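You operate a simulated robot arm through the tools that you are given. There is no shell and no other tool. Be economical: measure what you need, move in short steps, check, and stop when the job is done.

The job below is to be done with a simulated robot arm. You get a single attempt, and the scene is never put back.

TASK
Find the leaking branch with the three gates and leave only its gate shut.
Fine: shut the gates, try each one open in turn; the line meter shows 25 mbar while no open branch leaks.
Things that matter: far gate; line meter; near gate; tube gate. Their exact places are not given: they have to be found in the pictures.

The check looks at the end state, three seconds after you hand in, the way a careful person would. Anything else that was tipped, shoved, dropped, spilled or broken makes it a failure.

THE ROBOT
A 7-joint arm with a two-finger parallel gripper on a trunk, on a base that drives. Base frame: it is fixed to the floor where the robot stands at the start and does not move with it; the origin is under the middle of the robot, x ahead of it, y to its left, z up; the surface under the hand at the start is at about z = 850. Units: mm, degrees, N and s.
With the tool pointing down near the work surface it reaches from about 340 to 740 mm from the robot's upright axis, wherever it stands. Its first joint turns from -115.0 to 115.0 degrees. Places, roughly: far gate [600, -200, 1100]; line meter [700, 200, 1000]; near gate [600, 0, 1200]; tube gate [500, -300, 1200]. Payload 3.91 kg.
Tool frame: the origin (TCP) lies between the finger pads and is the grasp point; the fingertips stand 30 mm ahead of it; z points along the fingers, y is the line along which they close. The gripper opens to 110 mm. The fingers are 20 mm wide and 10 mm thick; the gripper's body (48 by 112 mm) begins 55 mm behind the TCP.
Orientation is that of the tool frame in the base frame, as [roll, pitch, yaw] about the fixed x, y, z axes, in that order (R = Rz(yaw) Ry(pitch) Rx(roll)). With the fingers straight down and closing along the base's y, the tool's x points along the base's -x, its y along +y and its z along -z.

THE INTERFACE
- The arm moves only by the tool jog_arm. Its arguments are lists of equal length, an entry for each row: "delta_pos": the shift along the base's x, y, z in units of 150 mm (1.0 is 150 mm), a list of three; "angular": the turn, a rotation vector about the base's x, y, z in units of 120 degrees (1.0 is 120 degrees), a list of three. In form: {"delta_pos": [[x, y, z], ...], "angular": [[rx, ry, rz], ...]}. A call has 1 to 12 rows; each row is the pose to reach, as a shift and turn from the pose commanded when the call began. "gripper" is the closure in counts, from 0 (fully open) to 255 (shut), set as the call begins (left out, the last holds). A call with a number of a shift or a turn outside -1 to 1 is refused whole. A row lasts 0.2 s, in which the tool goes at most 50 mm and 8.6 degrees; a call with a longer step from one row to the next is refused whole, and so is a gripper value outside its range. Where a pose cannot be reached the arm comes as near as it can. A force on the tool above 60 N (or 10 N above the force at the start of the call, whichever is more), or a blocked arm, ends the call early, and 0.2 s more pass. Each finger travels about 108 mm/s and halts on what it meets, pressing with about 38 N; the grip force reading is that of the motor and also rises with nothing between the fingers. The clock runs only during rows and for 0.2 s after the last one: add rows that repeat a pose to give the fingers time. It gives the time, the measured TCP pose, the force on the tool (base axes), the opening and the grip force at its end, in the units of the frame above (readings bear some noise), with the torque about the TCP (base axes, N m) and any sound that the robot's microphone picked up.
- Cameras (640 x 400 px; columns grow to the right, rows downward): "scene" is now at [29.2, 119.5, 1716.1]; the picture's right is [-0.38, -0.92, 0.00], its down [-0.56, 0.23, -0.79] and it looks along [0.73, -0.30, -0.61] (base axes); focal length 264 px, centre (320, 200). "wrist" rides on the gripper at [72, 17, -103] in the tool frame; the picture's right is [-0.23, 0.97, 0.00], its down [-0.76, -0.18, -0.62] and it looks along [-0.61, -0.14, 0.78] (tool axes); focal length 222 px, centre (320, 200).
- grab_frame(camera): a new picture of that camera. The clock stands still meanwhile.
- move_column(by): slides the trunk up (or, below 0, down) by that many mm; the arm and the scene camera ride with it, the base frame stays. It gives what a move gives, with no picture.
- drive_base(legs): drives the robot by 1 to 6 legs, each [ahead, turn to the left] in mm and degrees, along the robot's own axes; the way and the turn of a leg run together, so that a leg with both is an arc; at most 1500 mm and 180 degrees a leg. The arm and the cameras ride along, it lands a little off, and it stops where it bumps. It gives what a move gives.
- pan_tilt(pan, tilt): turns the head with the scene camera to pan (to the left, within 155 degrees either way) and tilt (down, from -29 to 69), counted from straight ahead of the robot. It gives what a move gives.
- pixel_to_xyz(camera, pixels): for up to 12 pixels [column, row] of the newest picture of that camera ("zoom" is the newest enlarged one), the place [x, y, z] in the base frame of the surface seen there, good to about 2 mm, but the place of the scene camera against the robot may be out by one fixed shift of up to 25 mm in any direction. The clock stands still meanwhile.
- close_up(camera, box): a new picture of the part [left, top, right, bottom] of that camera's present view, enlarged. The clock stands still meanwhile.
- finish_job(): hands the job in; it is judged then, once.

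Keep the steps short. Do not move on a guess: measure, check each grasp and each placing, and mend mistakes. In all there are 80 turns and 68 pictures (those below and enlarged ones count). Leave the gripper open and the arm clear of the work at the hand-in unless told otherwise, and finish with a single line.

The tools are called after ">>>" as name(argument=value, ...) on one line, values as JSON. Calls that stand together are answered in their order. jog_arm: Moves the arm, as the interface text tells. Its arguments: {"type":"object","properties":{"delta_pos":{"type":"array","items":{"type":"array","items":{"type":"number"}}},"angular":{"type":"array","items":{"type":"array","items":{"type":"number"}}},"gripper":{"type":"number"}},"required":["delta_pos","angular"]} The other tools are called the same way: move_column (by) slides the trunk up or down; drive_base (legs) drives the base; pan_tilt (pan, tilt) turns the head that bears the scene camera; grab_frame (camera) takes a picture; pixel_to_xyz (camera, pixels) gives the place of the surface under pixels of a picture; close_up (camera, box) takes an enlarged picture of a part of a camera's view; finish_job () hands the job in.

At the start:

```text
t: 0.0
ee_pos: [416.4, -221.3, 1369.4]
ee_rot: [-180.0, 0.0, 180.0]
wrist_force: [-0.1, 0.1, -1.4]
torque: [-0.02, -0.02, 0.03]
gripper_width: 109.8
finger_force: 0.0
trunk travel left (down, up): [-800.0, 190.0]
robot x, y, heading: [5.6, -0.7, 0.0]
head pan, tilt: [-22.5, 37.6]
```

scene: 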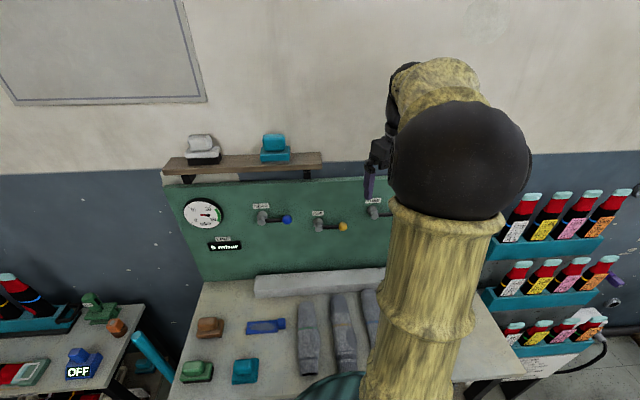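
wrist: 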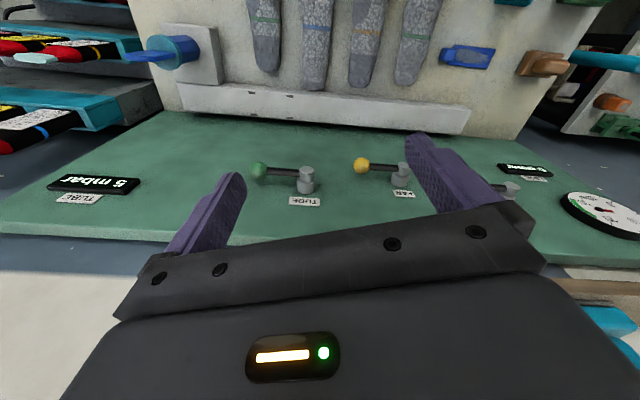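

I see a green panel with a dial, three levers and digital displays. I'll zoom in on the panel from both cameras.

>>> close_up(camera="scene", box=[170, 170, 400, 290])

>>> close_up(camera="wrist", box=[0, 110, 640, 260])

```text
2.78 times, centred on (285, 230) of scene
```

zoom: 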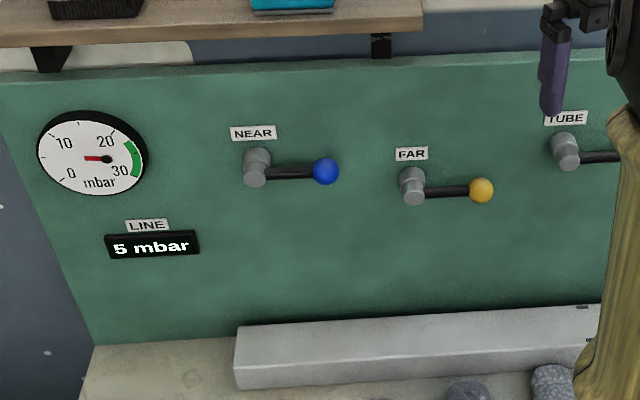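

```text
1.00 times, centred on (320, 185) of wrist (not enlarged: the box is as wide or as high as the picture)
```

zoom: 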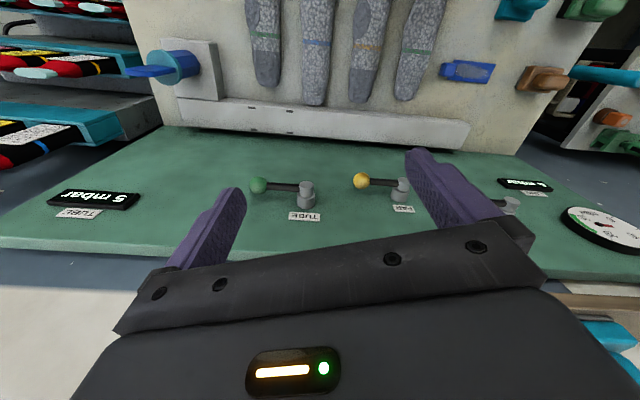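

All three levers point right (horizontal), and the line reads 5 mbar. Now I'll measure the hubs, knobs and panel with both cameras.

>>> pixel_to_xyz(camera="scene", pixels=[[262, 217], [287, 219], [318, 225], [343, 227], [373, 211], [300, 250], [240, 200], [220, 270], [320, 284], [203, 214], [225, 245]])

>>> pixel_to_xyz(camera="wrist", pixels=[[258, 187], [285, 188], [307, 186], [307, 174], [361, 181], [383, 182], [402, 184], [402, 170], [330, 160], [330, 230], [95, 195], [175, 52]])

```text
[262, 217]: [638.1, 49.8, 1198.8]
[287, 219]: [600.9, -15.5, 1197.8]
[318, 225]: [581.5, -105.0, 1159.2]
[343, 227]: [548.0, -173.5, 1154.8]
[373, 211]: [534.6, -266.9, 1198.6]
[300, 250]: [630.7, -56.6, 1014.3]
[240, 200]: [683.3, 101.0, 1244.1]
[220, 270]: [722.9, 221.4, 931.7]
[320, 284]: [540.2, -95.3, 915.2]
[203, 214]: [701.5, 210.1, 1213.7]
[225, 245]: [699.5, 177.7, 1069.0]
```

```text
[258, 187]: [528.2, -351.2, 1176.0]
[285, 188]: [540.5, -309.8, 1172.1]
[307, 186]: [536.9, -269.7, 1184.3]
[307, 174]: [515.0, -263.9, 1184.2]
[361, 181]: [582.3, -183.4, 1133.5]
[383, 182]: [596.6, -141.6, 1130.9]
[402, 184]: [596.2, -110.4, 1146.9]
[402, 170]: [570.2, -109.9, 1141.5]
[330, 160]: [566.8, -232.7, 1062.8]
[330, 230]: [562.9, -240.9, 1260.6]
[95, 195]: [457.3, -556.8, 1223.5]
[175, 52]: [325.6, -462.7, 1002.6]
```

The panel is vertical and yawed about 19°. Before swinging the tool forward I'll find where the shelf's right end and the panel top are.

>>> pixel_to_xyz(camera="scene", pixels=[[318, 157], [320, 168], [170, 168], [275, 150], [340, 180], [285, 168], [330, 215], [300, 280], [380, 277]])

>>> close_up(camera="wrist", box=[220, 130, 440, 220])

```text
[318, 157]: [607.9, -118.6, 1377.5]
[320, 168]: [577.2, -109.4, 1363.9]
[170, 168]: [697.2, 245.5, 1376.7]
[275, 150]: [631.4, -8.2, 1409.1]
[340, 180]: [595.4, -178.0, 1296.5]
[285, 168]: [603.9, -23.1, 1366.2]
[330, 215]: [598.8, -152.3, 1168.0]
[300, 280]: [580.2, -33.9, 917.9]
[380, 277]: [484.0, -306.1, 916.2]
```

```text
2.91 times, centred on (330, 175) of wrist
```

zoom: 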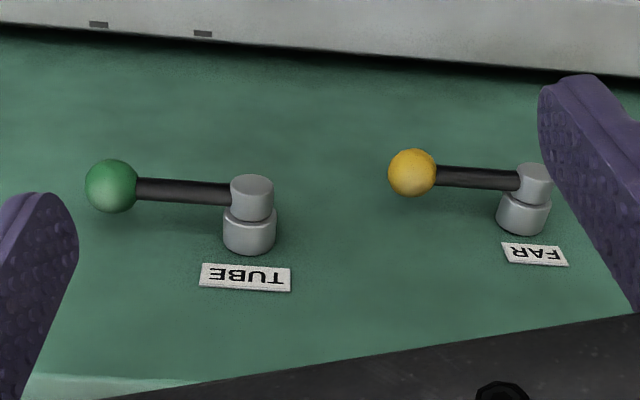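

I'll measure the levers precisely in this zoom.

>>> pixel_to_xyz(camera="zoom", pixels=[[110, 185], [185, 188], [252, 183], [252, 205], [250, 240], [411, 172], [475, 177], [533, 172], [535, 190], [300, 130], [300, 330], [520, 300]])

```text
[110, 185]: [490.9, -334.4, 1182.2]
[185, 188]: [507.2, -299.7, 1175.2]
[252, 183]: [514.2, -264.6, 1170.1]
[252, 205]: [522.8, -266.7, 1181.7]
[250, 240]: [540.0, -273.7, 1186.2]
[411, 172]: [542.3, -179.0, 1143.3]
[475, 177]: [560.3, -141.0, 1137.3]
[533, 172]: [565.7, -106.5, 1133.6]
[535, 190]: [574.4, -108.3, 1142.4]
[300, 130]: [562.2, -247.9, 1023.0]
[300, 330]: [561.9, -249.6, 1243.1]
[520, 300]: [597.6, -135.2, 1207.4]
```

The lever rods stand about 35 mm off the panel. The hub fronts are TUBE ≈(514,-265,1170) and FAR ≈(566,-107,1134). I'll back the base up 150 mm so the arm has room to point forward horizontally.

>>> drive_base(legs=[[-150, 0]])

```text
t: 1.5
ee_pos: [263.9, -221.0, 1370.1]
ee_rot: [-180.0, 0.0, 179.8]
wrist_force: [0.2, 0.0, 0.7]
torque: [-0.01, -0.06, 0.0]
gripper_width: 110.2
finger_force: 0.1
trunk travel left (down, up): [-800.0, 190.0]
robot x, y, heading: [-151.3, -0.6, -0.0]
head pan, tilt: [-22.5, 37.6]
```

Next I'll swing the tool from down to forward over 12 rows (90° about -y), moving 130 mm ahead and 90 mm down, with the gripper closed.

>>> jog_arm(delta_pos=[[0.07, 0, -0.05], [0.14, 0, -0.1], [0.21, 0, -0.15], [0.28, 0, -0.2], [0.35, 0, -0.25], [0.42, 0, -0.3], [0.49, 0, -0.35], [0.56, 0, -0.4], [0.63, 0, -0.45], [0.7, 0, -0.5], [0.77, 0, -0.55], [0.84, 0, -0.6]], angular=[[0, -0.0625, 0], [0, -0.125, 0], [0, -0.1875, 0], [0, -0.25, 0], [0, -0.3125, 0], [0, -0.375, 0], [0, -0.4375, 0], [0, -0.5, 0], [0, -0.5625, 0], [0, -0.625, 0], [0, -0.6875, 0], [0, -0.75, 0]], gripper=255)

```text
t: 4.1
ee_pos: [392.0, -220.7, 1278.6]
ee_rot: [77.1, 89.9, 77.2]
wrist_force: [-0.1, -0.1, 0.7]
torque: [-0.01, -0.01, 0.02]
gripper_width: 0.1
finger_force: 37.7
trunk travel left (down, up): [-800.0, 190.0]
robot x, y, heading: [-152.6, 0.4, 0.1]
head pan, tilt: [-22.5, 37.6]
```

The tool now points forward. I'll yaw it -17.3° to face the panel and go to a standoff in front of, and slightly above, the TUBE lever.

>>> jog_arm(delta_pos=[[0.02, -0.1, -0.1], [0.04, -0.2, -0.2], [0.06, -0.3, -0.3], [0.087, -0.38, -0.4]], angular=[[0, 0, -0.036], [0, 0, -0.072], [0, 0, -0.108], [0, 0, -0.144]])

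>>> grab_frame(camera="wrist")

>>> grab_frame(camera="scene")

```text
t: 5.1
ee_pos: [404.4, -277.7, 1219.6]
ee_rot: [23.3, 89.9, 5.9]
wrist_force: [0.1, 0.6, 0.5]
torque: [-0.02, -0.01, 0.02]
gripper_width: 0.1
finger_force: 38.1
trunk travel left (down, up): [-800.0, 190.0]
robot x, y, heading: [-151.7, -5.1, 0.0]
head pan, tilt: [-22.5, 37.6]
```

```text
62 pictures are left
```

wrist: 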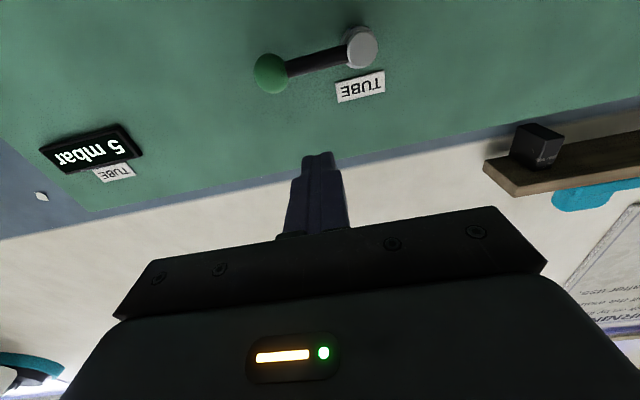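

```text
61 pictures are left
```

scene: 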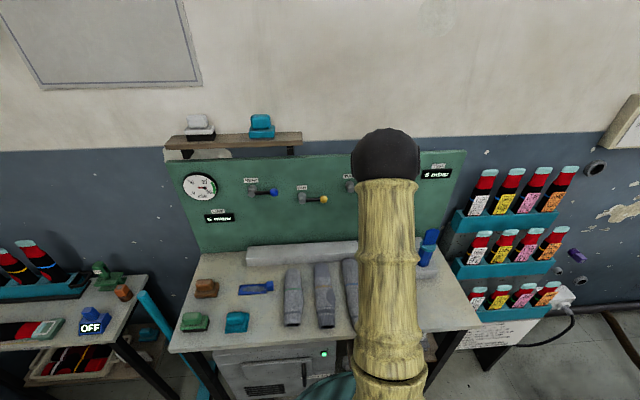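

The wrist view (upside down) shows the TUBE lever clear ahead. I'll re-measure it from here.

>>> pixel_to_xyz(camera="wrist", pixels=[[362, 47], [318, 60], [270, 74], [300, 130], [385, 115], [318, 158]])

```text
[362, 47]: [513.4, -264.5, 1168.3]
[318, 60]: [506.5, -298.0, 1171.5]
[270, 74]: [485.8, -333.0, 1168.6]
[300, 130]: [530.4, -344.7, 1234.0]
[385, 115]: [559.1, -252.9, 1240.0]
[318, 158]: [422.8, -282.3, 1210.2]
```

The TUBE hub front is at (514,-264.5,1168). I'll insert the closed fingers above the rod, 45 mm right of the hub, with the tips about 11 mm short of the panel.

>>> jog_arm(delta_pos=[[0.16, -0.05, -0.024], [0.32, -0.1, -0.048], [0.48, -0.15, -0.072], [0.641, -0.199, -0.097]], angular=[[0, 0, 0], [0, 0, 0], [0, 0, 0], [0, 0, 0]])

>>> grab_frame(camera="wrist")

```text
t: 6.1
ee_pos: [500.3, -308.2, 1203.8]
ee_rot: [61.4, 89.9, 44.2]
wrist_force: [-0.3, 0.7, 0.0]
torque: [0.03, -0.01, 0.02]
gripper_width: 0.0
finger_force: 36.9
trunk travel left (down, up): [-800.0, 190.0]
robot x, y, heading: [-151.5, -0.8, -0.0]
head pan, tilt: [-22.5, 37.6]
```

```text
60 pictures are left
```

wrist: 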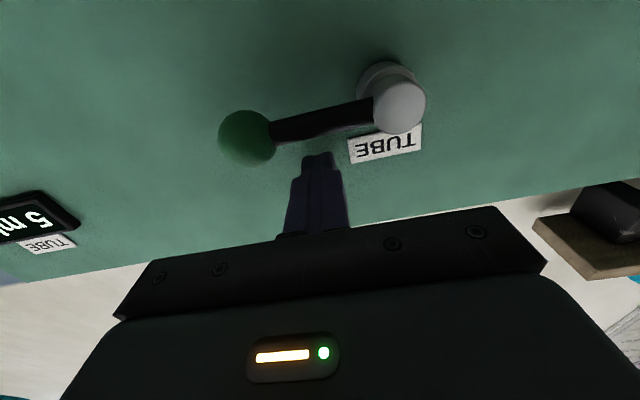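

The fingers are above the rod. Now a gentle push down in 5 mm steps, watching the force.

>>> jog_arm(delta_pos=[[0, 0, -0.06], [0, 0, -0.1], [0, 0, -0.133], [0, 0, -0.166], [0, 0, -0.2], [0, 0, -0.233]], angular=[[0, 0, 0], [0, 0, 0], [0, 0, 0], [0, 0, 0], [0, 0, 0], [0, 0, 0]])

>>> grab_frame(camera="wrist")

```text
t: 7.5
ee_pos: [499.8, -308.5, 1168.0]
ee_rot: [128.7, 89.9, 111.7]
wrist_force: [-0.1, 0.4, 0.4]
torque: [0.01, 0.03, -0.02]
gripper_width: 0.0
finger_force: 38.1
trunk travel left (down, up): [-800.0, 190.0]
robot x, y, heading: [-152.6, -0.3, 0.0]
head pan, tilt: [-22.5, 37.6]
```

```text
59 pictures are left
```

wrist: 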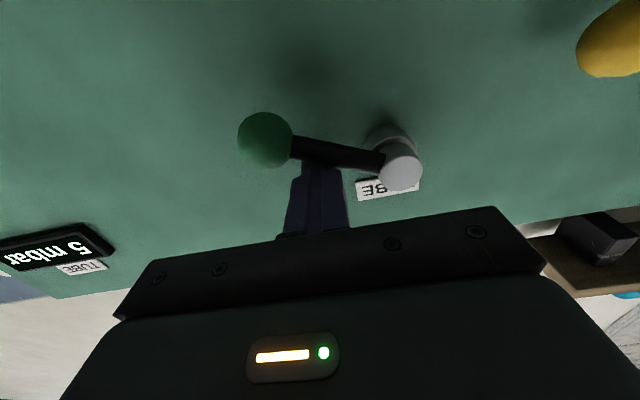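

The lever follows easily, now about 20° down. I'll continue along the arc to about 80°.

>>> jog_arm(delta_pos=[[-0.005, -0.016, -0.053], [-0.001, -0.003, -0.107], [0.006, 0.019, -0.157], [0.0155, 0.05, -0.203], [0.027, 0.087, -0.243], [0.041, 0.1305, -0.276]], angular=[[0, 0, 0], [0, 0, 0], [0, 0, 0], [0, 0, 0], [0, 0, 0], [0, 0, 0]])

>>> grab_frame(camera="wrist")

>>> close_up(camera="scene", box=[170, 150, 470, 270])

```text
t: 8.9
ee_pos: [500.0, -305.2, 1129.4]
ee_rot: [134.9, 89.7, 118.7]
wrist_force: [0.5, -0.1, -0.3]
torque: [0.03, 0.0, -0.01]
gripper_width: 0.0
finger_force: 37.0
out of reach, approached as far as the arm can: row 3, 4, 5, 6
trunk travel left (down, up): [-800.0, 190.0]
robot x, y, heading: [-152.2, 0.7, -0.4]
head pan, tilt: [-22.5, 37.6]
```

```text
58 pictures are left
```

wrist: 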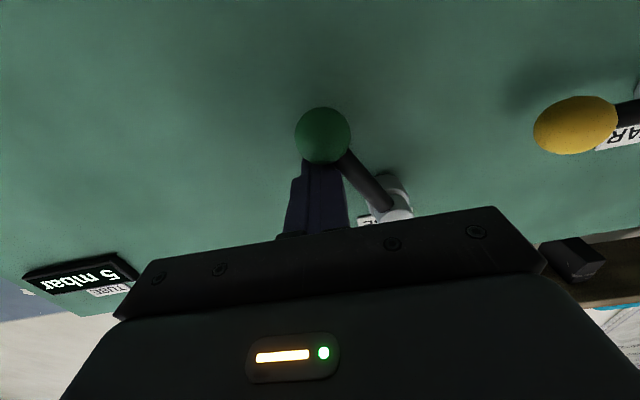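

```text
2.13 times, centred on (320, 210) of scene
```

zoom: 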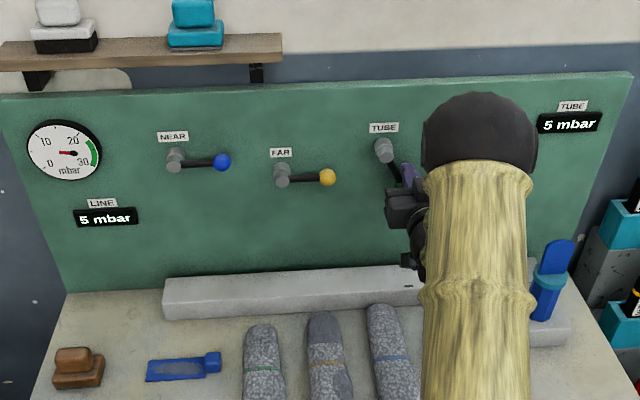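

TUBE is turned about 50° so far, but the arm is at its low limit. I'll withdraw from the panel and go up 150 mm, then lower the trunk by 150 mm.

>>> jog_arm(delta_pos=[[-0.2, 0.06, 0], [-0.42, 0.13, 0], [-0.63, 0.2, 0], [-0.63, 0.2, 0.3], [-0.63, 0.2, 0.6], [-0.63, 0.2, 0.9], [-0.63, 0.2, 0.9]], angular=[[0, 0, 0], [0, 0, 0], [0, 0, 0], [0, 0, 0], [0, 0, 0], [0, 0, 0], [0, 0, 0]])

>>> move_column(by=-150)

>>> grab_frame(camera="wrist")

```text
t: 10.5
ee_pos: [405.3, -275.6, 1264.9]
ee_rot: [119.3, 89.9, 101.9]
wrist_force: [-0.5, -0.3, -0.2]
torque: [0.01, -0.01, 0.01]
gripper_width: 0.0
finger_force: 37.3
trunk travel left (down, up): [-800.0, 190.0]
robot x, y, heading: [-153.1, 0.6, -0.1]
head pan, tilt: [-22.5, 37.6]
```

```text
t: 12.3
ee_pos: [404.8, -276.8, 1116.8]
ee_rot: [81.3, 89.9, 63.9]
wrist_force: [-0.4, -0.5, 0.7]
torque: [-0.04, 0.01, -0.03]
gripper_width: 0.1
finger_force: 37.5
trunk travel left (down, up): [-650.0, 340.0]
robot x, y, heading: [-153.4, 1.4, -0.1]
head pan, tilt: [-22.5, 37.6]
```

```text
56 pictures are left
```

wrist: 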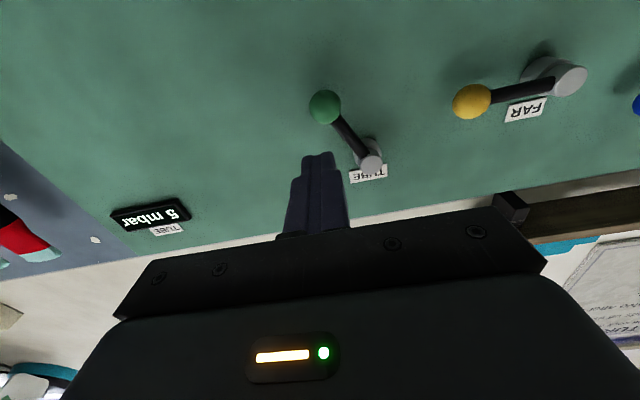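

>>> pixel_to_xyz(camera="wrist", pixels=[[324, 107], [350, 137], [371, 158]])

```text
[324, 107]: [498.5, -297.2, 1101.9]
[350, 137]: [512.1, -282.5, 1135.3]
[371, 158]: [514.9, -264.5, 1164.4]
```

TUBE is at about 60° down. I'll re-enter to its right and push on to 90° (straight down).

>>> jog_arm(delta_pos=[[-0.005, -0.03, 0.2], [0.21, -0.1, 0.2], [0.42, -0.165, 0.2], [0.631, -0.229, 0.201], [0.654, -0.155, 0.138], [0.665, -0.118, 0.098], [0.679, -0.074, 0.065], [0.694, -0.026, 0.041], [0.694, -0.026, 0.041]], angular=[[0, 0, 0], [0, 0, 0], [0, 0, 0], [0, 0, 0], [0, 0, 0], [0, 0, 0], [0, 0, 0], [0, 0, 0], [0, 0, 0]])

>>> grab_frame(camera="wrist")

>>> close_up(camera="scene", box=[170, 100, 470, 220])

```text
t: 14.3
ee_pos: [506.5, -286.9, 1126.7]
ee_rot: [129.4, 89.8, 112.1]
wrist_force: [-0.1, -0.7, 1.3]
torque: [0.01, 0.0, 0.01]
gripper_width: 0.0
finger_force: 38.1
out of reach, approached as far as the arm can: row 8, 9
trunk travel left (down, up): [-650.0, 340.0]
robot x, y, heading: [-149.9, 2.0, -0.2]
head pan, tilt: [-22.5, 37.6]
```

```text
55 pictures are left
```

wrist: 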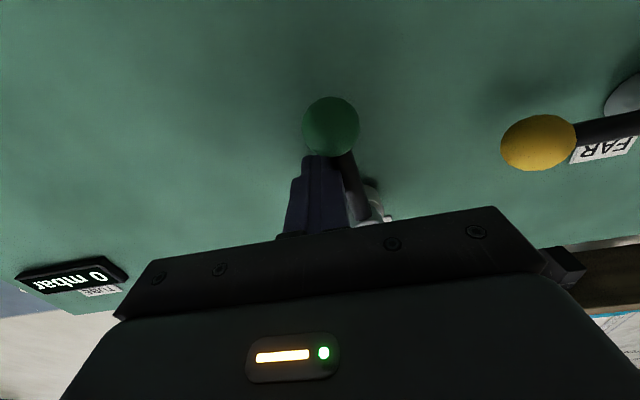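

```text
2.13 times, centred on (320, 160) of scene
```

zoom: 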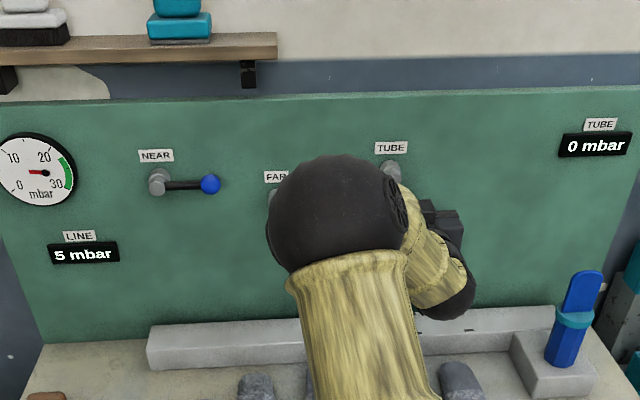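

The TUBE display dropped to 0 mbar, so pushing a lever down shuts its gate. LINE still reads 5. The arm seems near full extension, so I'll withdraw and drive 80 mm ahead.

>>> jog_arm(delta_pos=[[-0.05, -0.1, 0.0], [-0.3, -0.02, 0], [-0.55, 0.06, 0], [-0.8, 0.14, 0], [-1.0, 0.2, 0]], angular=[[0, 0, 0], [0, 0, 0], [0, 0, 0], [0, 0, 0], [0, 0, 0]])

>>> drive_base(legs=[[80, 0]])

>>> grab_frame(camera="wrist")

```text
t: 15.5
ee_pos: [356.6, -256.7, 1125.6]
ee_rot: [73.0, 90.0, 55.8]
wrist_force: [-0.6, -0.2, 0.4]
torque: [-0.01, -0.02, -0.01]
gripper_width: 0.0
finger_force: 37.8
trunk travel left (down, up): [-650.0, 340.0]
robot x, y, heading: [-149.3, 0.9, 0.1]
head pan, tilt: [-22.5, 37.6]
```

```text
t: 16.6
ee_pos: [439.5, -257.0, 1126.7]
ee_rot: [145.6, 89.8, 128.6]
wrist_force: [-0.6, 0.3, 0.2]
torque: [0.04, -0.01, -0.05]
gripper_width: 0.2
finger_force: 37.8
trunk travel left (down, up): [-650.0, 340.0]
robot x, y, heading: [-70.4, -2.2, -0.0]
head pan, tilt: [-22.5, 37.6]
```

```text
53 pictures are left
```

wrist: 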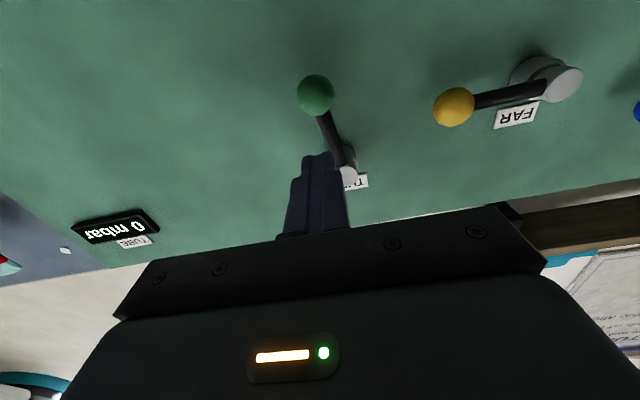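

>>> jog_arm(delta_pos=[[0.037, -0.177, 0.035], [0.23, -0.237, 0.035], [0.42, -0.297, 0.035], [0.448, -0.206, 0], [0.463, -0.158, -0.025], [0.469, -0.139, -0.03], [0.469, -0.139, -0.03]], angular=[[0, 0, 0], [0, 0, 0], [0, 0, 0], [0, 0, 0], [0, 0, 0], [0, 0, 0], [0, 0, 0]])

>>> grab_frame(camera="wrist")

```text
t: 18.2
ee_pos: [507.6, -279.0, 1122.7]
ee_rot: [56.5, 89.9, 39.1]
wrist_force: [0.5, -7.3, 4.7]
torque: [0.05, -0.03, -0.09]
gripper_width: 0.3
finger_force: 36.9
trunk travel left (down, up): [-650.0, 340.0]
robot x, y, heading: [-71.8, 1.0, 0.1]
head pan, tilt: [-22.5, 37.6]
```

```text
52 pictures are left
```

wrist: 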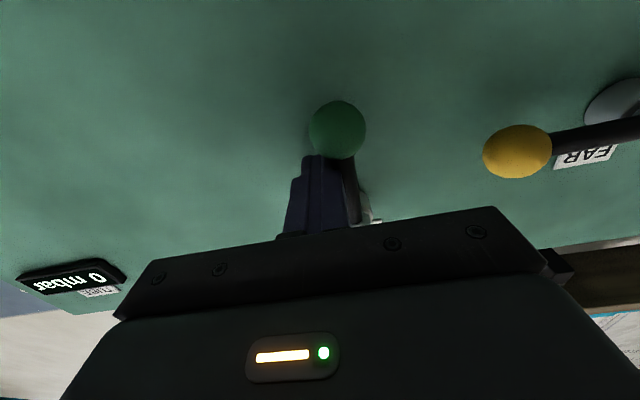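

The y force of -7.3 N shows TUBE is at its stop, shut. I'll withdraw and move in front of the FAR lever.

>>> jog_arm(delta_pos=[[-0.02, -0.064, 0], [-0.3, 0.02, 0], [-0.53, 0.096, 0], [-0.45, 0.35, 0.1], [-0.37, 0.62, 0.2], [-0.25, 0.85, 0.3], [-0.17, 0.97, 0.33], [-0.17, 0.97, 0.33]], angular=[[0, 0, 0], [0, 0, 0], [0, 0, 0], [0, 0, 0], [0, 0, 0], [0, 0, 0], [0, 0, 0], [0, 0, 0]])

>>> grab_frame(camera="wrist")

>>> pixel_to_xyz(camera="wrist", pixels=[[320, 158]])

```text
t: 20.0
ee_pos: [482.5, -132.9, 1172.3]
ee_rot: [72.6, 89.9, 55.1]
wrist_force: [0.5, 0.9, -1.0]
torque: [-0.02, 0.01, 0.01]
gripper_width: 0.0
finger_force: 37.6
trunk travel left (down, up): [-650.0, 340.0]
robot x, y, heading: [-68.6, 4.7, 0.4]
head pan, tilt: [-22.5, 37.6]
```

```text
51 pictures are left
```

wrist: 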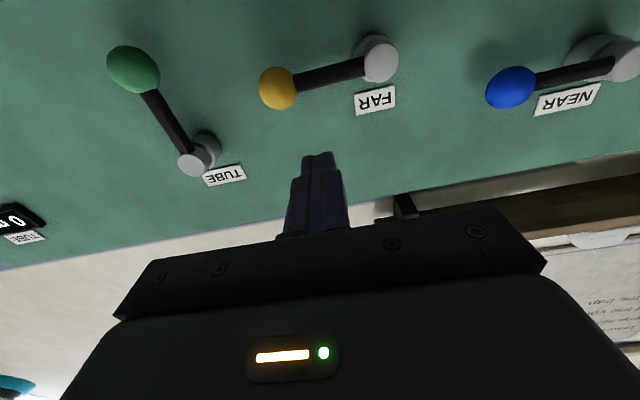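

```text
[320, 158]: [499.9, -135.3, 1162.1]
```

>>> pixel_to_xyz(camera="wrist", pixels=[[382, 60], [330, 74], [277, 88], [620, 60], [510, 87], [570, 75], [165, 115], [133, 68], [190, 162]])

```text
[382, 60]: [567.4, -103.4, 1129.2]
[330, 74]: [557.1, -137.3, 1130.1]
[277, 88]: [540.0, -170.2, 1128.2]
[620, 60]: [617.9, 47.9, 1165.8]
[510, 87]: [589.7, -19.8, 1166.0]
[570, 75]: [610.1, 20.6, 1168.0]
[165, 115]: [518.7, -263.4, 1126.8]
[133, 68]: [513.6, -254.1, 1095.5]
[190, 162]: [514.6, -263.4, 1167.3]
```

TUBE is straight down. The FAR hub front is (567,-103.5,1129). I'll enter above the FAR rod and sweep it down along the arc to about 80°.

>>> jog_arm(delta_pos=[[0.15, -0.03, -0.014], [0.3, -0.055, -0.028], [0.455, -0.085, -0.042], [0.455, -0.085, -0.175], [0.45, -0.099, -0.229], [0.449, -0.104, -0.285], [0.449, -0.1, -0.341], [0.454, -0.087, -0.395], [0.461, -0.065, -0.445], [0.47, -0.035, -0.492], [0.481, 0.002, -0.532], [0.495, 0.046, -0.565]], angular=[[0, 0, 0], [0, 0, 0], [0, 0, 0], [0, 0, 0], [0, 0, 0], [0, 0, 0], [0, 0, 0], [0, 0, 0], [0, 0, 0], [0, 0, 0], [0, 0, 0], [0, 0, 0]])

>>> grab_frame(camera="wrist")

```text
t: 22.6
ee_pos: [550.8, -145.4, 1165.1]
ee_rot: [137.2, 89.9, 120.0]
wrist_force: [-0.3, 0.8, -0.3]
torque: [-0.01, -0.04, -0.02]
gripper_width: 0.0
finger_force: 37.6
out of reach, approached as far as the arm can: row 4, 5, 6, 7, 8, 9, 10, 11, 12
trunk travel left (down, up): [-650.0, 340.0]
robot x, y, heading: [-71.8, -1.4, -0.0]
head pan, tilt: [-22.5, 37.6]
```

```text
50 pictures are left
```

wrist: 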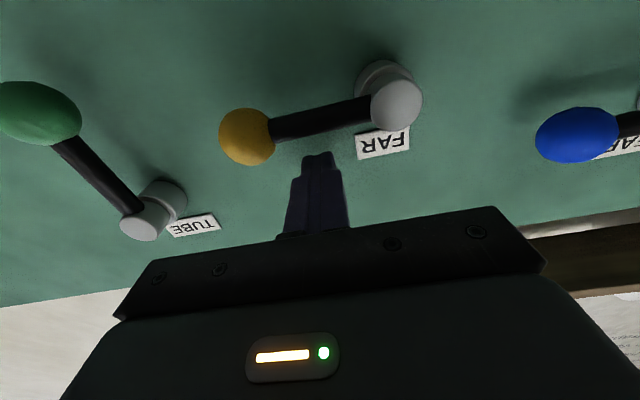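

The arm stalled when asked to go down; the lever is untouched. I'll withdraw, raise the arm 150 mm and lower the trunk 150 mm so the arm works higher relative to its shoulder.

>>> jog_arm(delta_pos=[[-0.3, 0.09, 0], [-0.6, 0.19, 0.0], [-0.63, 0.2, 0.33], [-0.63, 0.2, 0.66], [-0.63, 0.2, 0.95], [-0.63, 0.2, 0.95]], angular=[[0, 0, 0], [0, 0, 0], [0, 0, 0], [0, 0, 0], [0, 0, 0], [0, 0, 0]])

>>> move_column(by=-150)

>>> grab_frame(camera="scene")

```text
t: 24.0
ee_pos: [455.1, -115.1, 1309.2]
ee_rot: [-55.2, 90.0, -72.5]
wrist_force: [0.9, 0.6, 0.3]
torque: [-0.01, 0.0, 0.0]
gripper_width: 0.0
finger_force: 37.9
trunk travel left (down, up): [-650.0, 340.0]
robot x, y, heading: [-73.9, 1.3, -0.0]
head pan, tilt: [-22.5, 37.6]
```

```text
t: 25.7
ee_pos: [455.0, -117.4, 1158.0]
ee_rot: [94.7, 89.9, 77.5]
wrist_force: [-1.0, -0.1, 0.3]
torque: [-0.01, 0.0, 0.03]
gripper_width: 0.0
finger_force: 38.0
trunk travel left (down, up): [-500.0, 490.0]
robot x, y, heading: [-71.7, -1.8, 0.1]
head pan, tilt: [-22.5, 37.6]
```

```text
49 pictures are left
```

scene: 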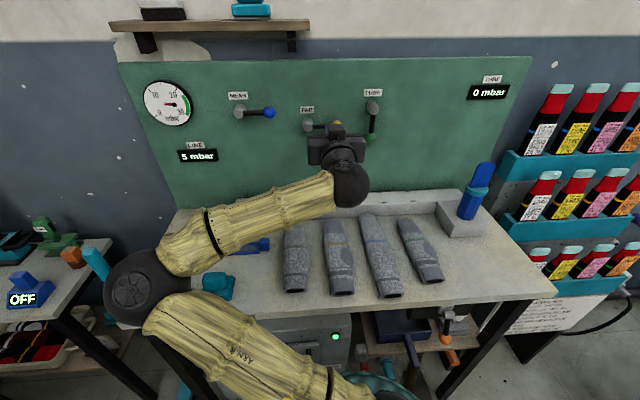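

The elbow has swung out left, so I'll check its height over the bench before moving.

>>> pixel_to_xyz(camera="scene", pixels=[[135, 290], [200, 250], [350, 180], [230, 345], [320, 385], [217, 283], [300, 270], [245, 225]])

```text
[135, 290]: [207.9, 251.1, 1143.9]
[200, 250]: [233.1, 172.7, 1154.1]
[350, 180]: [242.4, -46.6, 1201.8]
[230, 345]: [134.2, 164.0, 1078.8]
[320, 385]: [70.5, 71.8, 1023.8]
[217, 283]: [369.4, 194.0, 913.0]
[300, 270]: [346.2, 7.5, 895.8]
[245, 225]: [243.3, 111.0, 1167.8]
```

The elbow clears the bench (about z 1100 against 900). I'll try the FAR entry and downward arc from here.

>>> jog_arm(delta_pos=[[0.2, -0.06, 0.053], [0.42, -0.125, 0.053], [0.638, -0.188, 0.053], [0.638, -0.188, -0.08], [0.633, -0.203, -0.134], [0.632, -0.207, -0.189], [0.633, -0.204, -0.245], [0.637, -0.191, -0.299], [0.644, -0.168, -0.35], [0.653, -0.138, -0.397], [0.665, -0.101, -0.437], [0.679, -0.057, -0.469]], angular=[[0, 0, 0], [0, 0, 0], [0, 0, 0], [0, 0, 0], [0, 0, 0], [0, 0, 0], [0, 0, 0], [0, 0, 0], [0, 0, 0], [0, 0, 0], [0, 0, 0], [0, 0, 0]])

>>> grab_frame(camera="wrist")

>>> grab_frame(camera="scene")

```text
t: 28.3
ee_pos: [557.1, -123.9, 1087.5]
ee_rot: [133.0, 89.9, 115.6]
wrist_force: [-0.6, -0.4, 0.1]
torque: [0.0, -0.03, 0.02]
gripper_width: 0.0
finger_force: 37.8
trunk travel left (down, up): [-500.0, 490.0]
robot x, y, heading: [-69.8, -1.9, -0.1]
head pan, tilt: [-22.5, 37.6]
```

```text
48 pictures are left
```

wrist: 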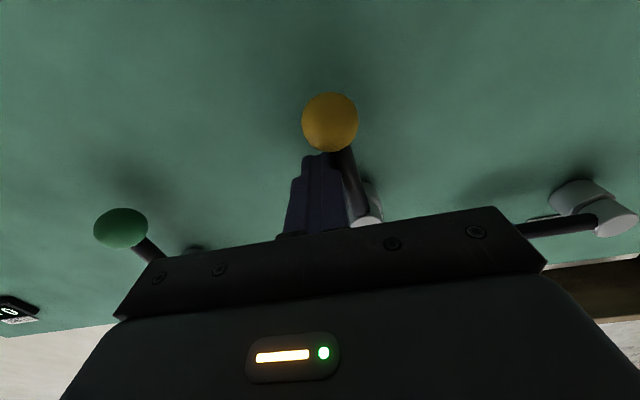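

```text
47 pictures are left
```

scene: 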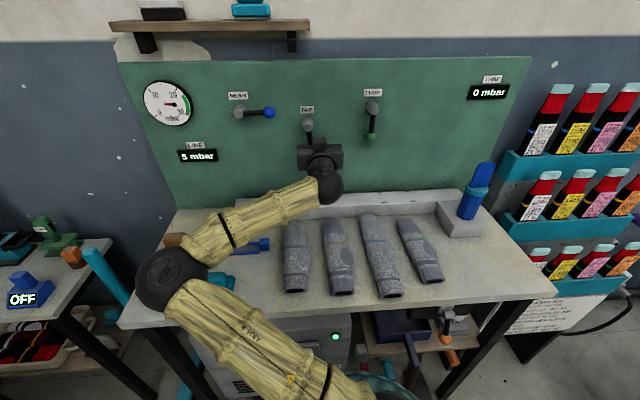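

It worked; FAR is at about 80°. I'll finish against its stop.

>>> jog_arm(delta_pos=[[0.012, 0.04, -0.016], [0.023, 0.073, -0.027], [0.023, 0.075, -0.027]], angular=[[0, 0, 0], [0, 0, 0], [0, 0, 0]])

>>> close_up(camera="scene", box=[130, 50, 530, 210])

```text
t: 29.1
ee_pos: [558.7, -116.7, 1084.3]
ee_rot: [74.6, 89.8, 57.1]
wrist_force: [-0.2, -16.1, 4.1]
torque: [0.03, -0.07, -0.23]
gripper_width: 0.0
finger_force: 37.9
trunk travel left (down, up): [-500.0, 490.0]
robot x, y, heading: [-70.9, 3.4, 0.3]
head pan, tilt: [-22.5, 37.6]
```

```text
1.60 times, centred on (330, 130) of scene
```

zoom: 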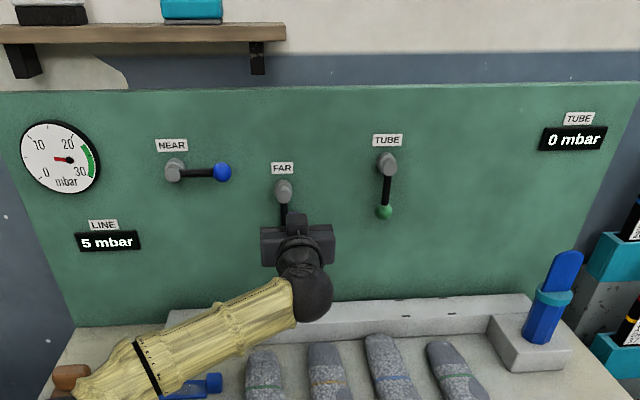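

FAR is at its stop and LINE still reads 5. I'll withdraw and move to NEAR.

>>> jog_arm(delta_pos=[[-0.02, -0.064, 0], [-0.3, 0.02, 0], [-0.57, 0.1, 0], [-0.54, 0.25, 0.2], [-0.47, 0.4, 0.4], [-0.4, 0.57, 0.6], [-0.32, 0.75, 0.79], [-0.2, 0.97, 0.79], [-0.2, 0.97, 0.79]], angular=[[0, 0, 0], [0, 0, 0], [0, 0, 0], [0, 0, 0], [0, 0, 0], [0, 0, 0], [0, 0, 0], [0, 0, 0], [0, 0, 0]])

>>> grab_frame(camera="wrist")

>>> close_up(camera="scene", box=[130, 50, 530, 210])

```text
t: 31.1
ee_pos: [531.2, 33.0, 1202.7]
ee_rot: [-105.3, 90.0, -122.6]
wrist_force: [-0.2, 0.5, -0.8]
torque: [0.02, -0.01, 0.01]
gripper_width: 0.0
finger_force: 37.4
trunk travel left (down, up): [-500.0, 490.0]
robot x, y, heading: [-69.8, -2.0, 0.0]
head pan, tilt: [-22.5, 37.6]
```

```text
45 pictures are left
```

wrist: 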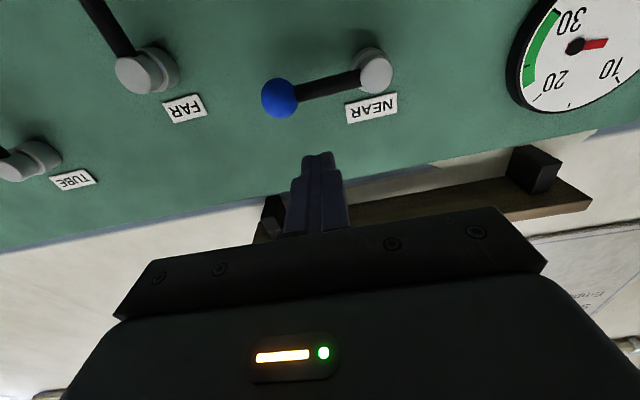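

```text
1.60 times, centred on (330, 130) of scene
```

zoom: 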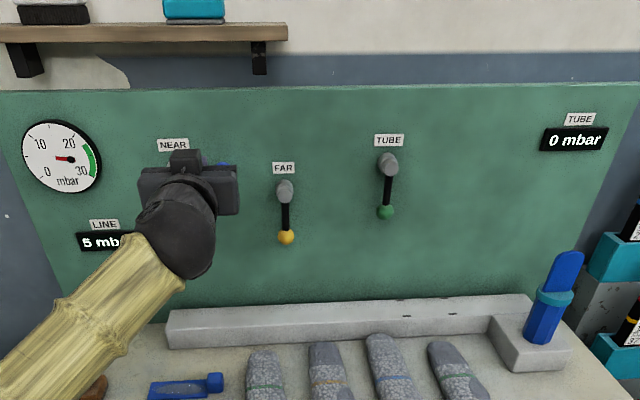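

>>> pixel_to_xyz(camera="wrist", pixels=[[376, 74], [325, 87], [280, 98], [250, 150], [420, 40]])

```text
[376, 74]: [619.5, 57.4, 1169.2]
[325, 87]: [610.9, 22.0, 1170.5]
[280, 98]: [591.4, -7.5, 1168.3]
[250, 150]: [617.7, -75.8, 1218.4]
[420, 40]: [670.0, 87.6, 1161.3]
```

The NEAR hub front is ≈(619,57,1169). I'll run the same sweep here.

>>> jog_arm(delta_pos=[[0.16, -0.04, 0.02], [0.32, -0.08, 0.02], [0.479, -0.124, 0.02], [0.479, -0.124, -0.115], [0.474, -0.139, -0.169], [0.473, -0.143, -0.224], [0.473, -0.14, -0.28], [0.478, -0.127, -0.334], [0.485, -0.104, -0.385], [0.494, -0.074, -0.431], [0.505, -0.037, -0.471], [0.519, 0.007, -0.504]], angular=[[0, 0, 0], [0, 0, 0], [0, 0, 0], [0, 0, 0], [0, 0, 0], [0, 0, 0], [0, 0, 0], [0, 0, 0], [0, 0, 0], [0, 0, 0], [0, 0, 0], [0, 0, 0]])

>>> grab_frame(camera="wrist")

```text
t: 33.7
ee_pos: [608.4, 33.7, 1127.3]
ee_rot: [126.3, 90.0, 109.1]
wrist_force: [-0.9, -0.9, 0.7]
torque: [-0.02, -0.04, -0.02]
gripper_width: 0.2
finger_force: 38.0
trunk travel left (down, up): [-500.0, 490.0]
robot x, y, heading: [-65.9, -1.2, -0.2]
head pan, tilt: [-22.5, 37.6]
```

```text
43 pictures are left
```

wrist: 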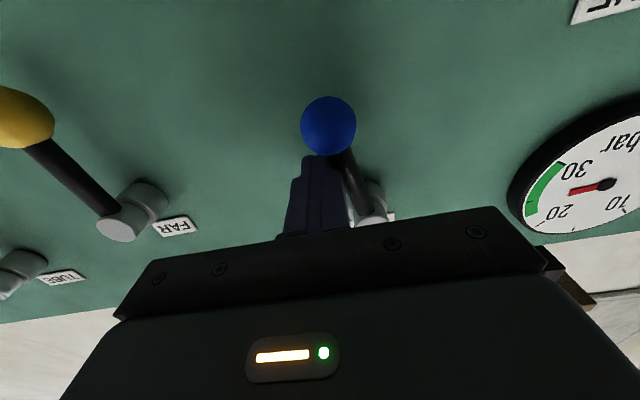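

The dial needle jumped into the green at about 25. I'll finish NEAR to its stop, withdraw, and read the line display.

>>> jog_arm(delta_pos=[[0.012, 0.04, -0.016], [0.023, 0.073, -0.027], [0.023, 0.075, -0.027], [0.0, 0.0, -0.027], [-0.28, 0.09, -0.027], [-0.57, 0.18, -0.027], [-0.57, 0.18, -0.027]], angular=[[0, 0, 0], [0, 0, 0], [0, 0, 0], [0, 0, 0], [0, 0, 0], [0, 0, 0], [0, 0, 0]])

>>> grab_frame(camera="wrist")

>>> close_up(camera="scene", box=[130, 50, 530, 210])

```text
t: 35.3
ee_pos: [523.0, 61.2, 1123.8]
ee_rot: [79.5, 89.9, 62.2]
wrist_force: [0.3, 0.4, -1.2]
torque: [-0.03, 0.0, -0.03]
gripper_width: 0.0
finger_force: 37.5
trunk travel left (down, up): [-500.0, 490.0]
robot x, y, heading: [-66.1, -1.8, -0.1]
head pan, tilt: [-22.5, 37.6]
```

```text
42 pictures are left
```

wrist: 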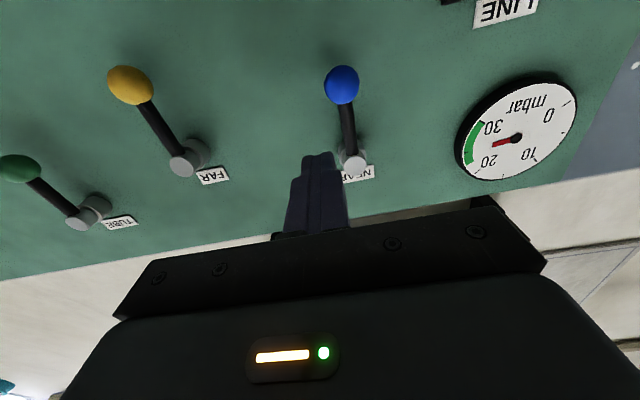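

```text
1.60 times, centred on (330, 130) of scene
```

zoom: 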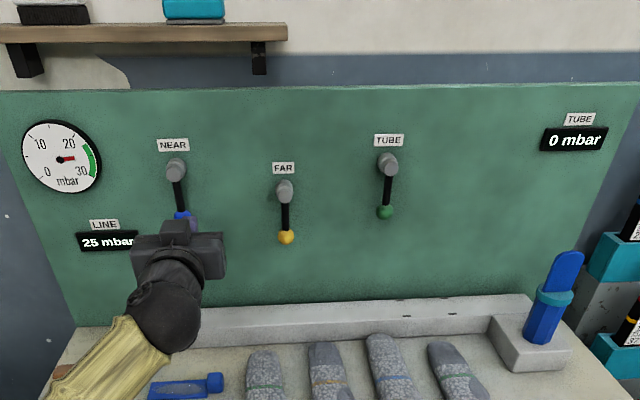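

LINE reads 25 mbar with all shut, so NEAR looks like the leaker. Now I'll open FAR to test it: go to the left side of its lowered lever and insert the fingers.

>>> jog_arm(delta_pos=[[-0.05, -0.2, -0.07], [-0.1, -0.4, -0.14], [-0.14, -0.6, -0.2], [-0.173, -0.74, -0.265], [0, -0.795, -0.265], [0.17, -0.848, -0.265], [0.333, -0.9, -0.265], [0.333, -0.9, -0.265]], angular=[[0, 0, 0], [0, 0, 0], [0, 0, 0], [0, 0, 0], [0, 0, 0], [0, 0, 0], [0, 0, 0], [0, 0, 0]])

>>> grab_frame(camera="wrist")

```text
t: 37.1
ee_pos: [575.0, -74.5, 1084.4]
ee_rot: [101.0, 89.9, 83.8]
wrist_force: [0.8, 0.4, 0.3]
torque: [0.01, -0.01, 0.0]
gripper_width: 0.0
finger_force: 37.7
trunk travel left (down, up): [-500.0, 490.0]
robot x, y, heading: [-75.8, 0.8, 0.1]
head pan, tilt: [-22.5, 37.6]
```

```text
40 pictures are left
```

wrist: 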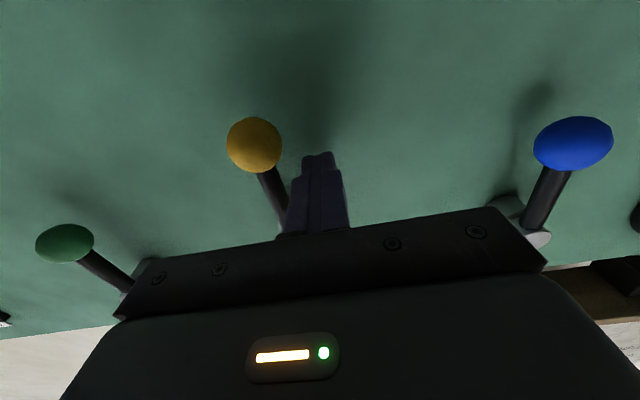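

The fingers are left of the FAR rod. I'll sweep it back up to horizontal (open).

>>> jog_arm(delta_pos=[[-0.026, -0.083, 0], [-0.042, -0.134, -0.015], [-0.058, -0.187, -0.021], [-0.075, -0.241, -0.017], [-0.091, -0.292, -0.003], [-0.106, -0.341, 0.021], [-0.12, -0.385, 0.052], [-0.132, -0.423, 0.091], [-0.142, -0.455, 0.137], [-0.149, -0.4775, 0.187], [-0.149, -0.4775, 0.213], [-0.149, -0.4775, 0.213]], angular=[[0, 0, 0], [0, 0, 0], [0, 0, 0], [0, 0, 0], [0, 0, 0], [0, 0, 0], [0, 0, 0], [0, 0, 0], [0, 0, 0], [0, 0, 0], [0, 0, 0], [0, 0, 0]])

>>> grab_frame(camera="wrist")

>>> close_up(camera="scene", box=[130, 50, 530, 210])

```text
t: 39.7
ee_pos: [550.6, -147.3, 1114.2]
ee_rot: [164.1, 89.8, 146.8]
wrist_force: [-5.3, -1.3, -11.8]
torque: [0.02, 0.06, -0.06]
gripper_width: 0.1
finger_force: 37.1
trunk travel left (down, up): [-500.0, 490.0]
robot x, y, heading: [-73.1, 0.6, 0.0]
head pan, tilt: [-22.5, 37.6]
```

```text
39 pictures are left
```

wrist: 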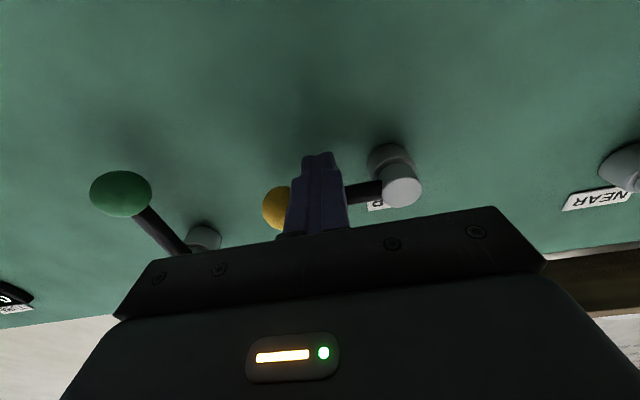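

```text
1.60 times, centred on (330, 130) of scene
```

zoom: 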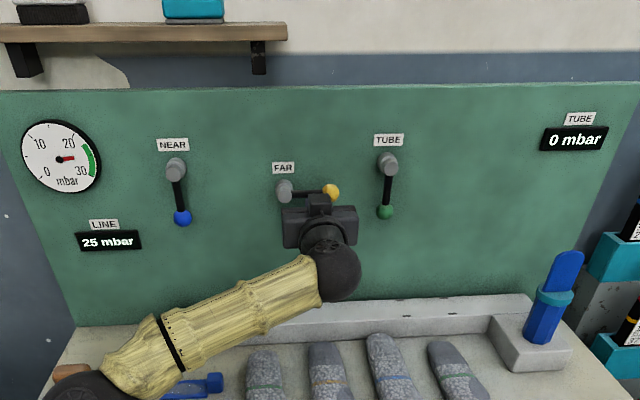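

FAR is open at its stop and LINE stays at 25 mbar, so FAR is tight. Next is TUBE: withdraw and insert to the left of its lever.

>>> jog_arm(delta_pos=[[0, 0, -0.04], [-0.25, 0.08, -0.04], [-0.51, 0.16, -0.04], [-0.6, -0.14, 0], [-0.713, -0.423, 0.06], [-0.54, -0.476, 0.06], [-0.37, -0.53, 0.06], [-0.204, -0.581, 0.06], [-0.204, -0.581, 0.06]], angular=[[0, 0, 0], [0, 0, 0], [0, 0, 0], [0, 0, 0], [0, 0, 0], [0, 0, 0], [0, 0, 0], [0, 0, 0], [0, 0, 0]])

>>> grab_frame(camera="wrist")

```text
t: 41.7
ee_pos: [520.1, -235.1, 1123.5]
ee_rot: [114.7, 89.9, 97.4]
wrist_force: [0.1, -0.2, 0.5]
torque: [0.0, 0.05, 0.03]
gripper_width: 0.1
finger_force: 37.6
trunk travel left (down, up): [-500.0, 490.0]
robot x, y, heading: [-68.9, -2.0, -0.1]
head pan, tilt: [-22.5, 37.6]
```

```text
37 pictures are left
```

wrist: 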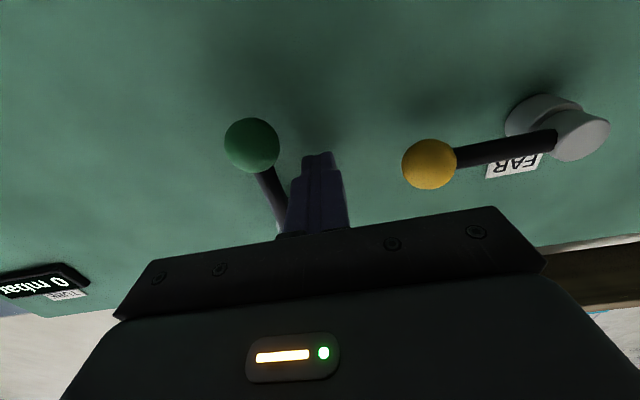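

The fingers are between the TUBE and FAR levers, left of the TUBE rod. I'll run the same upward sweep.

>>> jog_arm(delta_pos=[[-0.026, -0.083, 0], [-0.042, -0.134, -0.015], [-0.058, -0.187, -0.021], [-0.075, -0.241, -0.017], [-0.091, -0.292, -0.003], [-0.106, -0.341, 0.021], [-0.12, -0.385, 0.052], [-0.132, -0.423, 0.091], [-0.142, -0.455, 0.137], [-0.149, -0.4775, 0.187], [-0.149, -0.4775, 0.213], [-0.149, -0.4775, 0.213]], angular=[[0, 0, 0], [0, 0, 0], [0, 0, 0], [0, 0, 0], [0, 0, 0], [0, 0, 0], [0, 0, 0], [0, 0, 0], [0, 0, 0], [0, 0, 0], [0, 0, 0], [0, 0, 0]])

>>> close_up(camera="scene", box=[130, 50, 530, 210])

```text
t: 44.3
ee_pos: [498.6, -305.7, 1154.4]
ee_rot: [159.4, 89.7, 142.0]
wrist_force: [-8.2, 1.4, -17.0]
torque: [0.02, 0.08, 0.0]
gripper_width: 0.0
finger_force: 37.7
trunk travel left (down, up): [-500.0, 490.0]
robot x, y, heading: [-70.6, 1.5, 0.1]
head pan, tilt: [-22.5, 37.6]
```

```text
1.60 times, centred on (330, 130) of scene
```

zoom: 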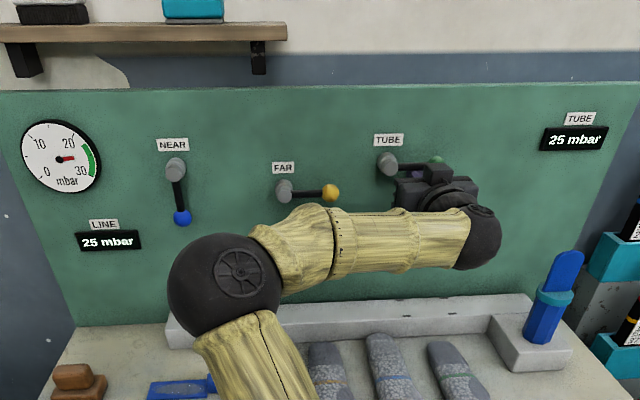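

LINE and TUBE both read 25 mbar with FAR and TUBE open and NEAR shut. I'll lower slightly off the rod and withdraw.

>>> jog_arm(delta_pos=[[0, 0, -0.06], [-0.25, 0.08, -0.06], [-0.5, 0.16, -0.06], [-0.75, 0.23, -0.06], [-0.95, 0.29, 0.0], [-0.95, 0.29, 0.0]], angular=[[0, 0, 0], [0, 0, 0], [0, 0, 0], [0, 0, 0], [0, 0, 0], [0, 0, 0]])

>>> jog_arm(delta_pos=[[0, 0, 0], [0, 0, 0], [0, 0, 0], [0, 0, 0]], angular=[[0, 0, 0], [0, 0, 0], [0, 0, 0], [0, 0, 0]], gripper=0)

>>> grab_frame(camera="scene")

>>> grab_frame(camera="wrist")

>>> close_up(camera="scene", box=[130, 50, 530, 210])

```text
t: 45.7
ee_pos: [354.5, -262.4, 1156.3]
ee_rot: [96.1, 90.0, 78.9]
wrist_force: [-0.4, -0.5, -0.1]
torque: [0.01, -0.03, 0.01]
gripper_width: 0.1
finger_force: 37.4
trunk travel left (down, up): [-500.0, 490.0]
robot x, y, heading: [-72.5, 2.4, -0.3]
head pan, tilt: [-22.5, 37.6]
```

```text
t: 46.7
ee_pos: [354.7, -263.1, 1155.8]
ee_rot: [103.9, 89.8, 86.7]
wrist_force: [0.6, -0.6, 0.3]
torque: [0.01, -0.02, -0.01]
gripper_width: 109.8
finger_force: 0.1
trunk travel left (down, up): [-500.0, 490.0]
robot x, y, heading: [-71.1, 3.1, 0.0]
head pan, tilt: [-22.5, 37.6]
```

```text
35 pictures are left
```

scene: 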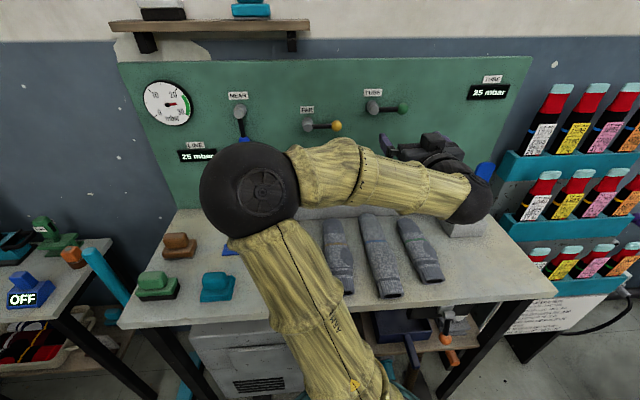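

```text
34 pictures are left
```

wrist: 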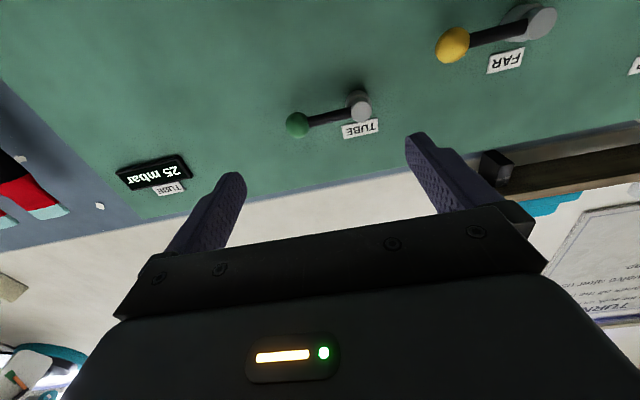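

```text
1.60 times, centred on (330, 130) of scene
```

zoom: 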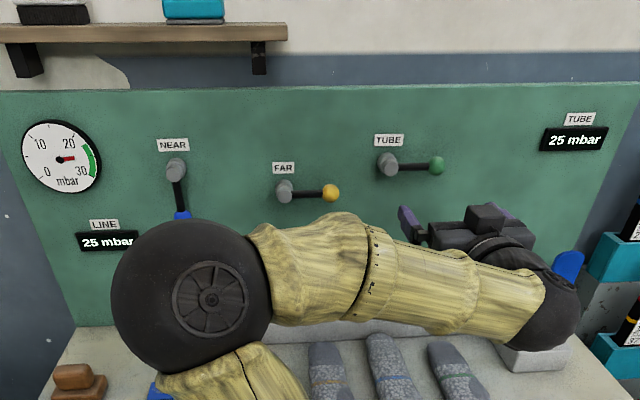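

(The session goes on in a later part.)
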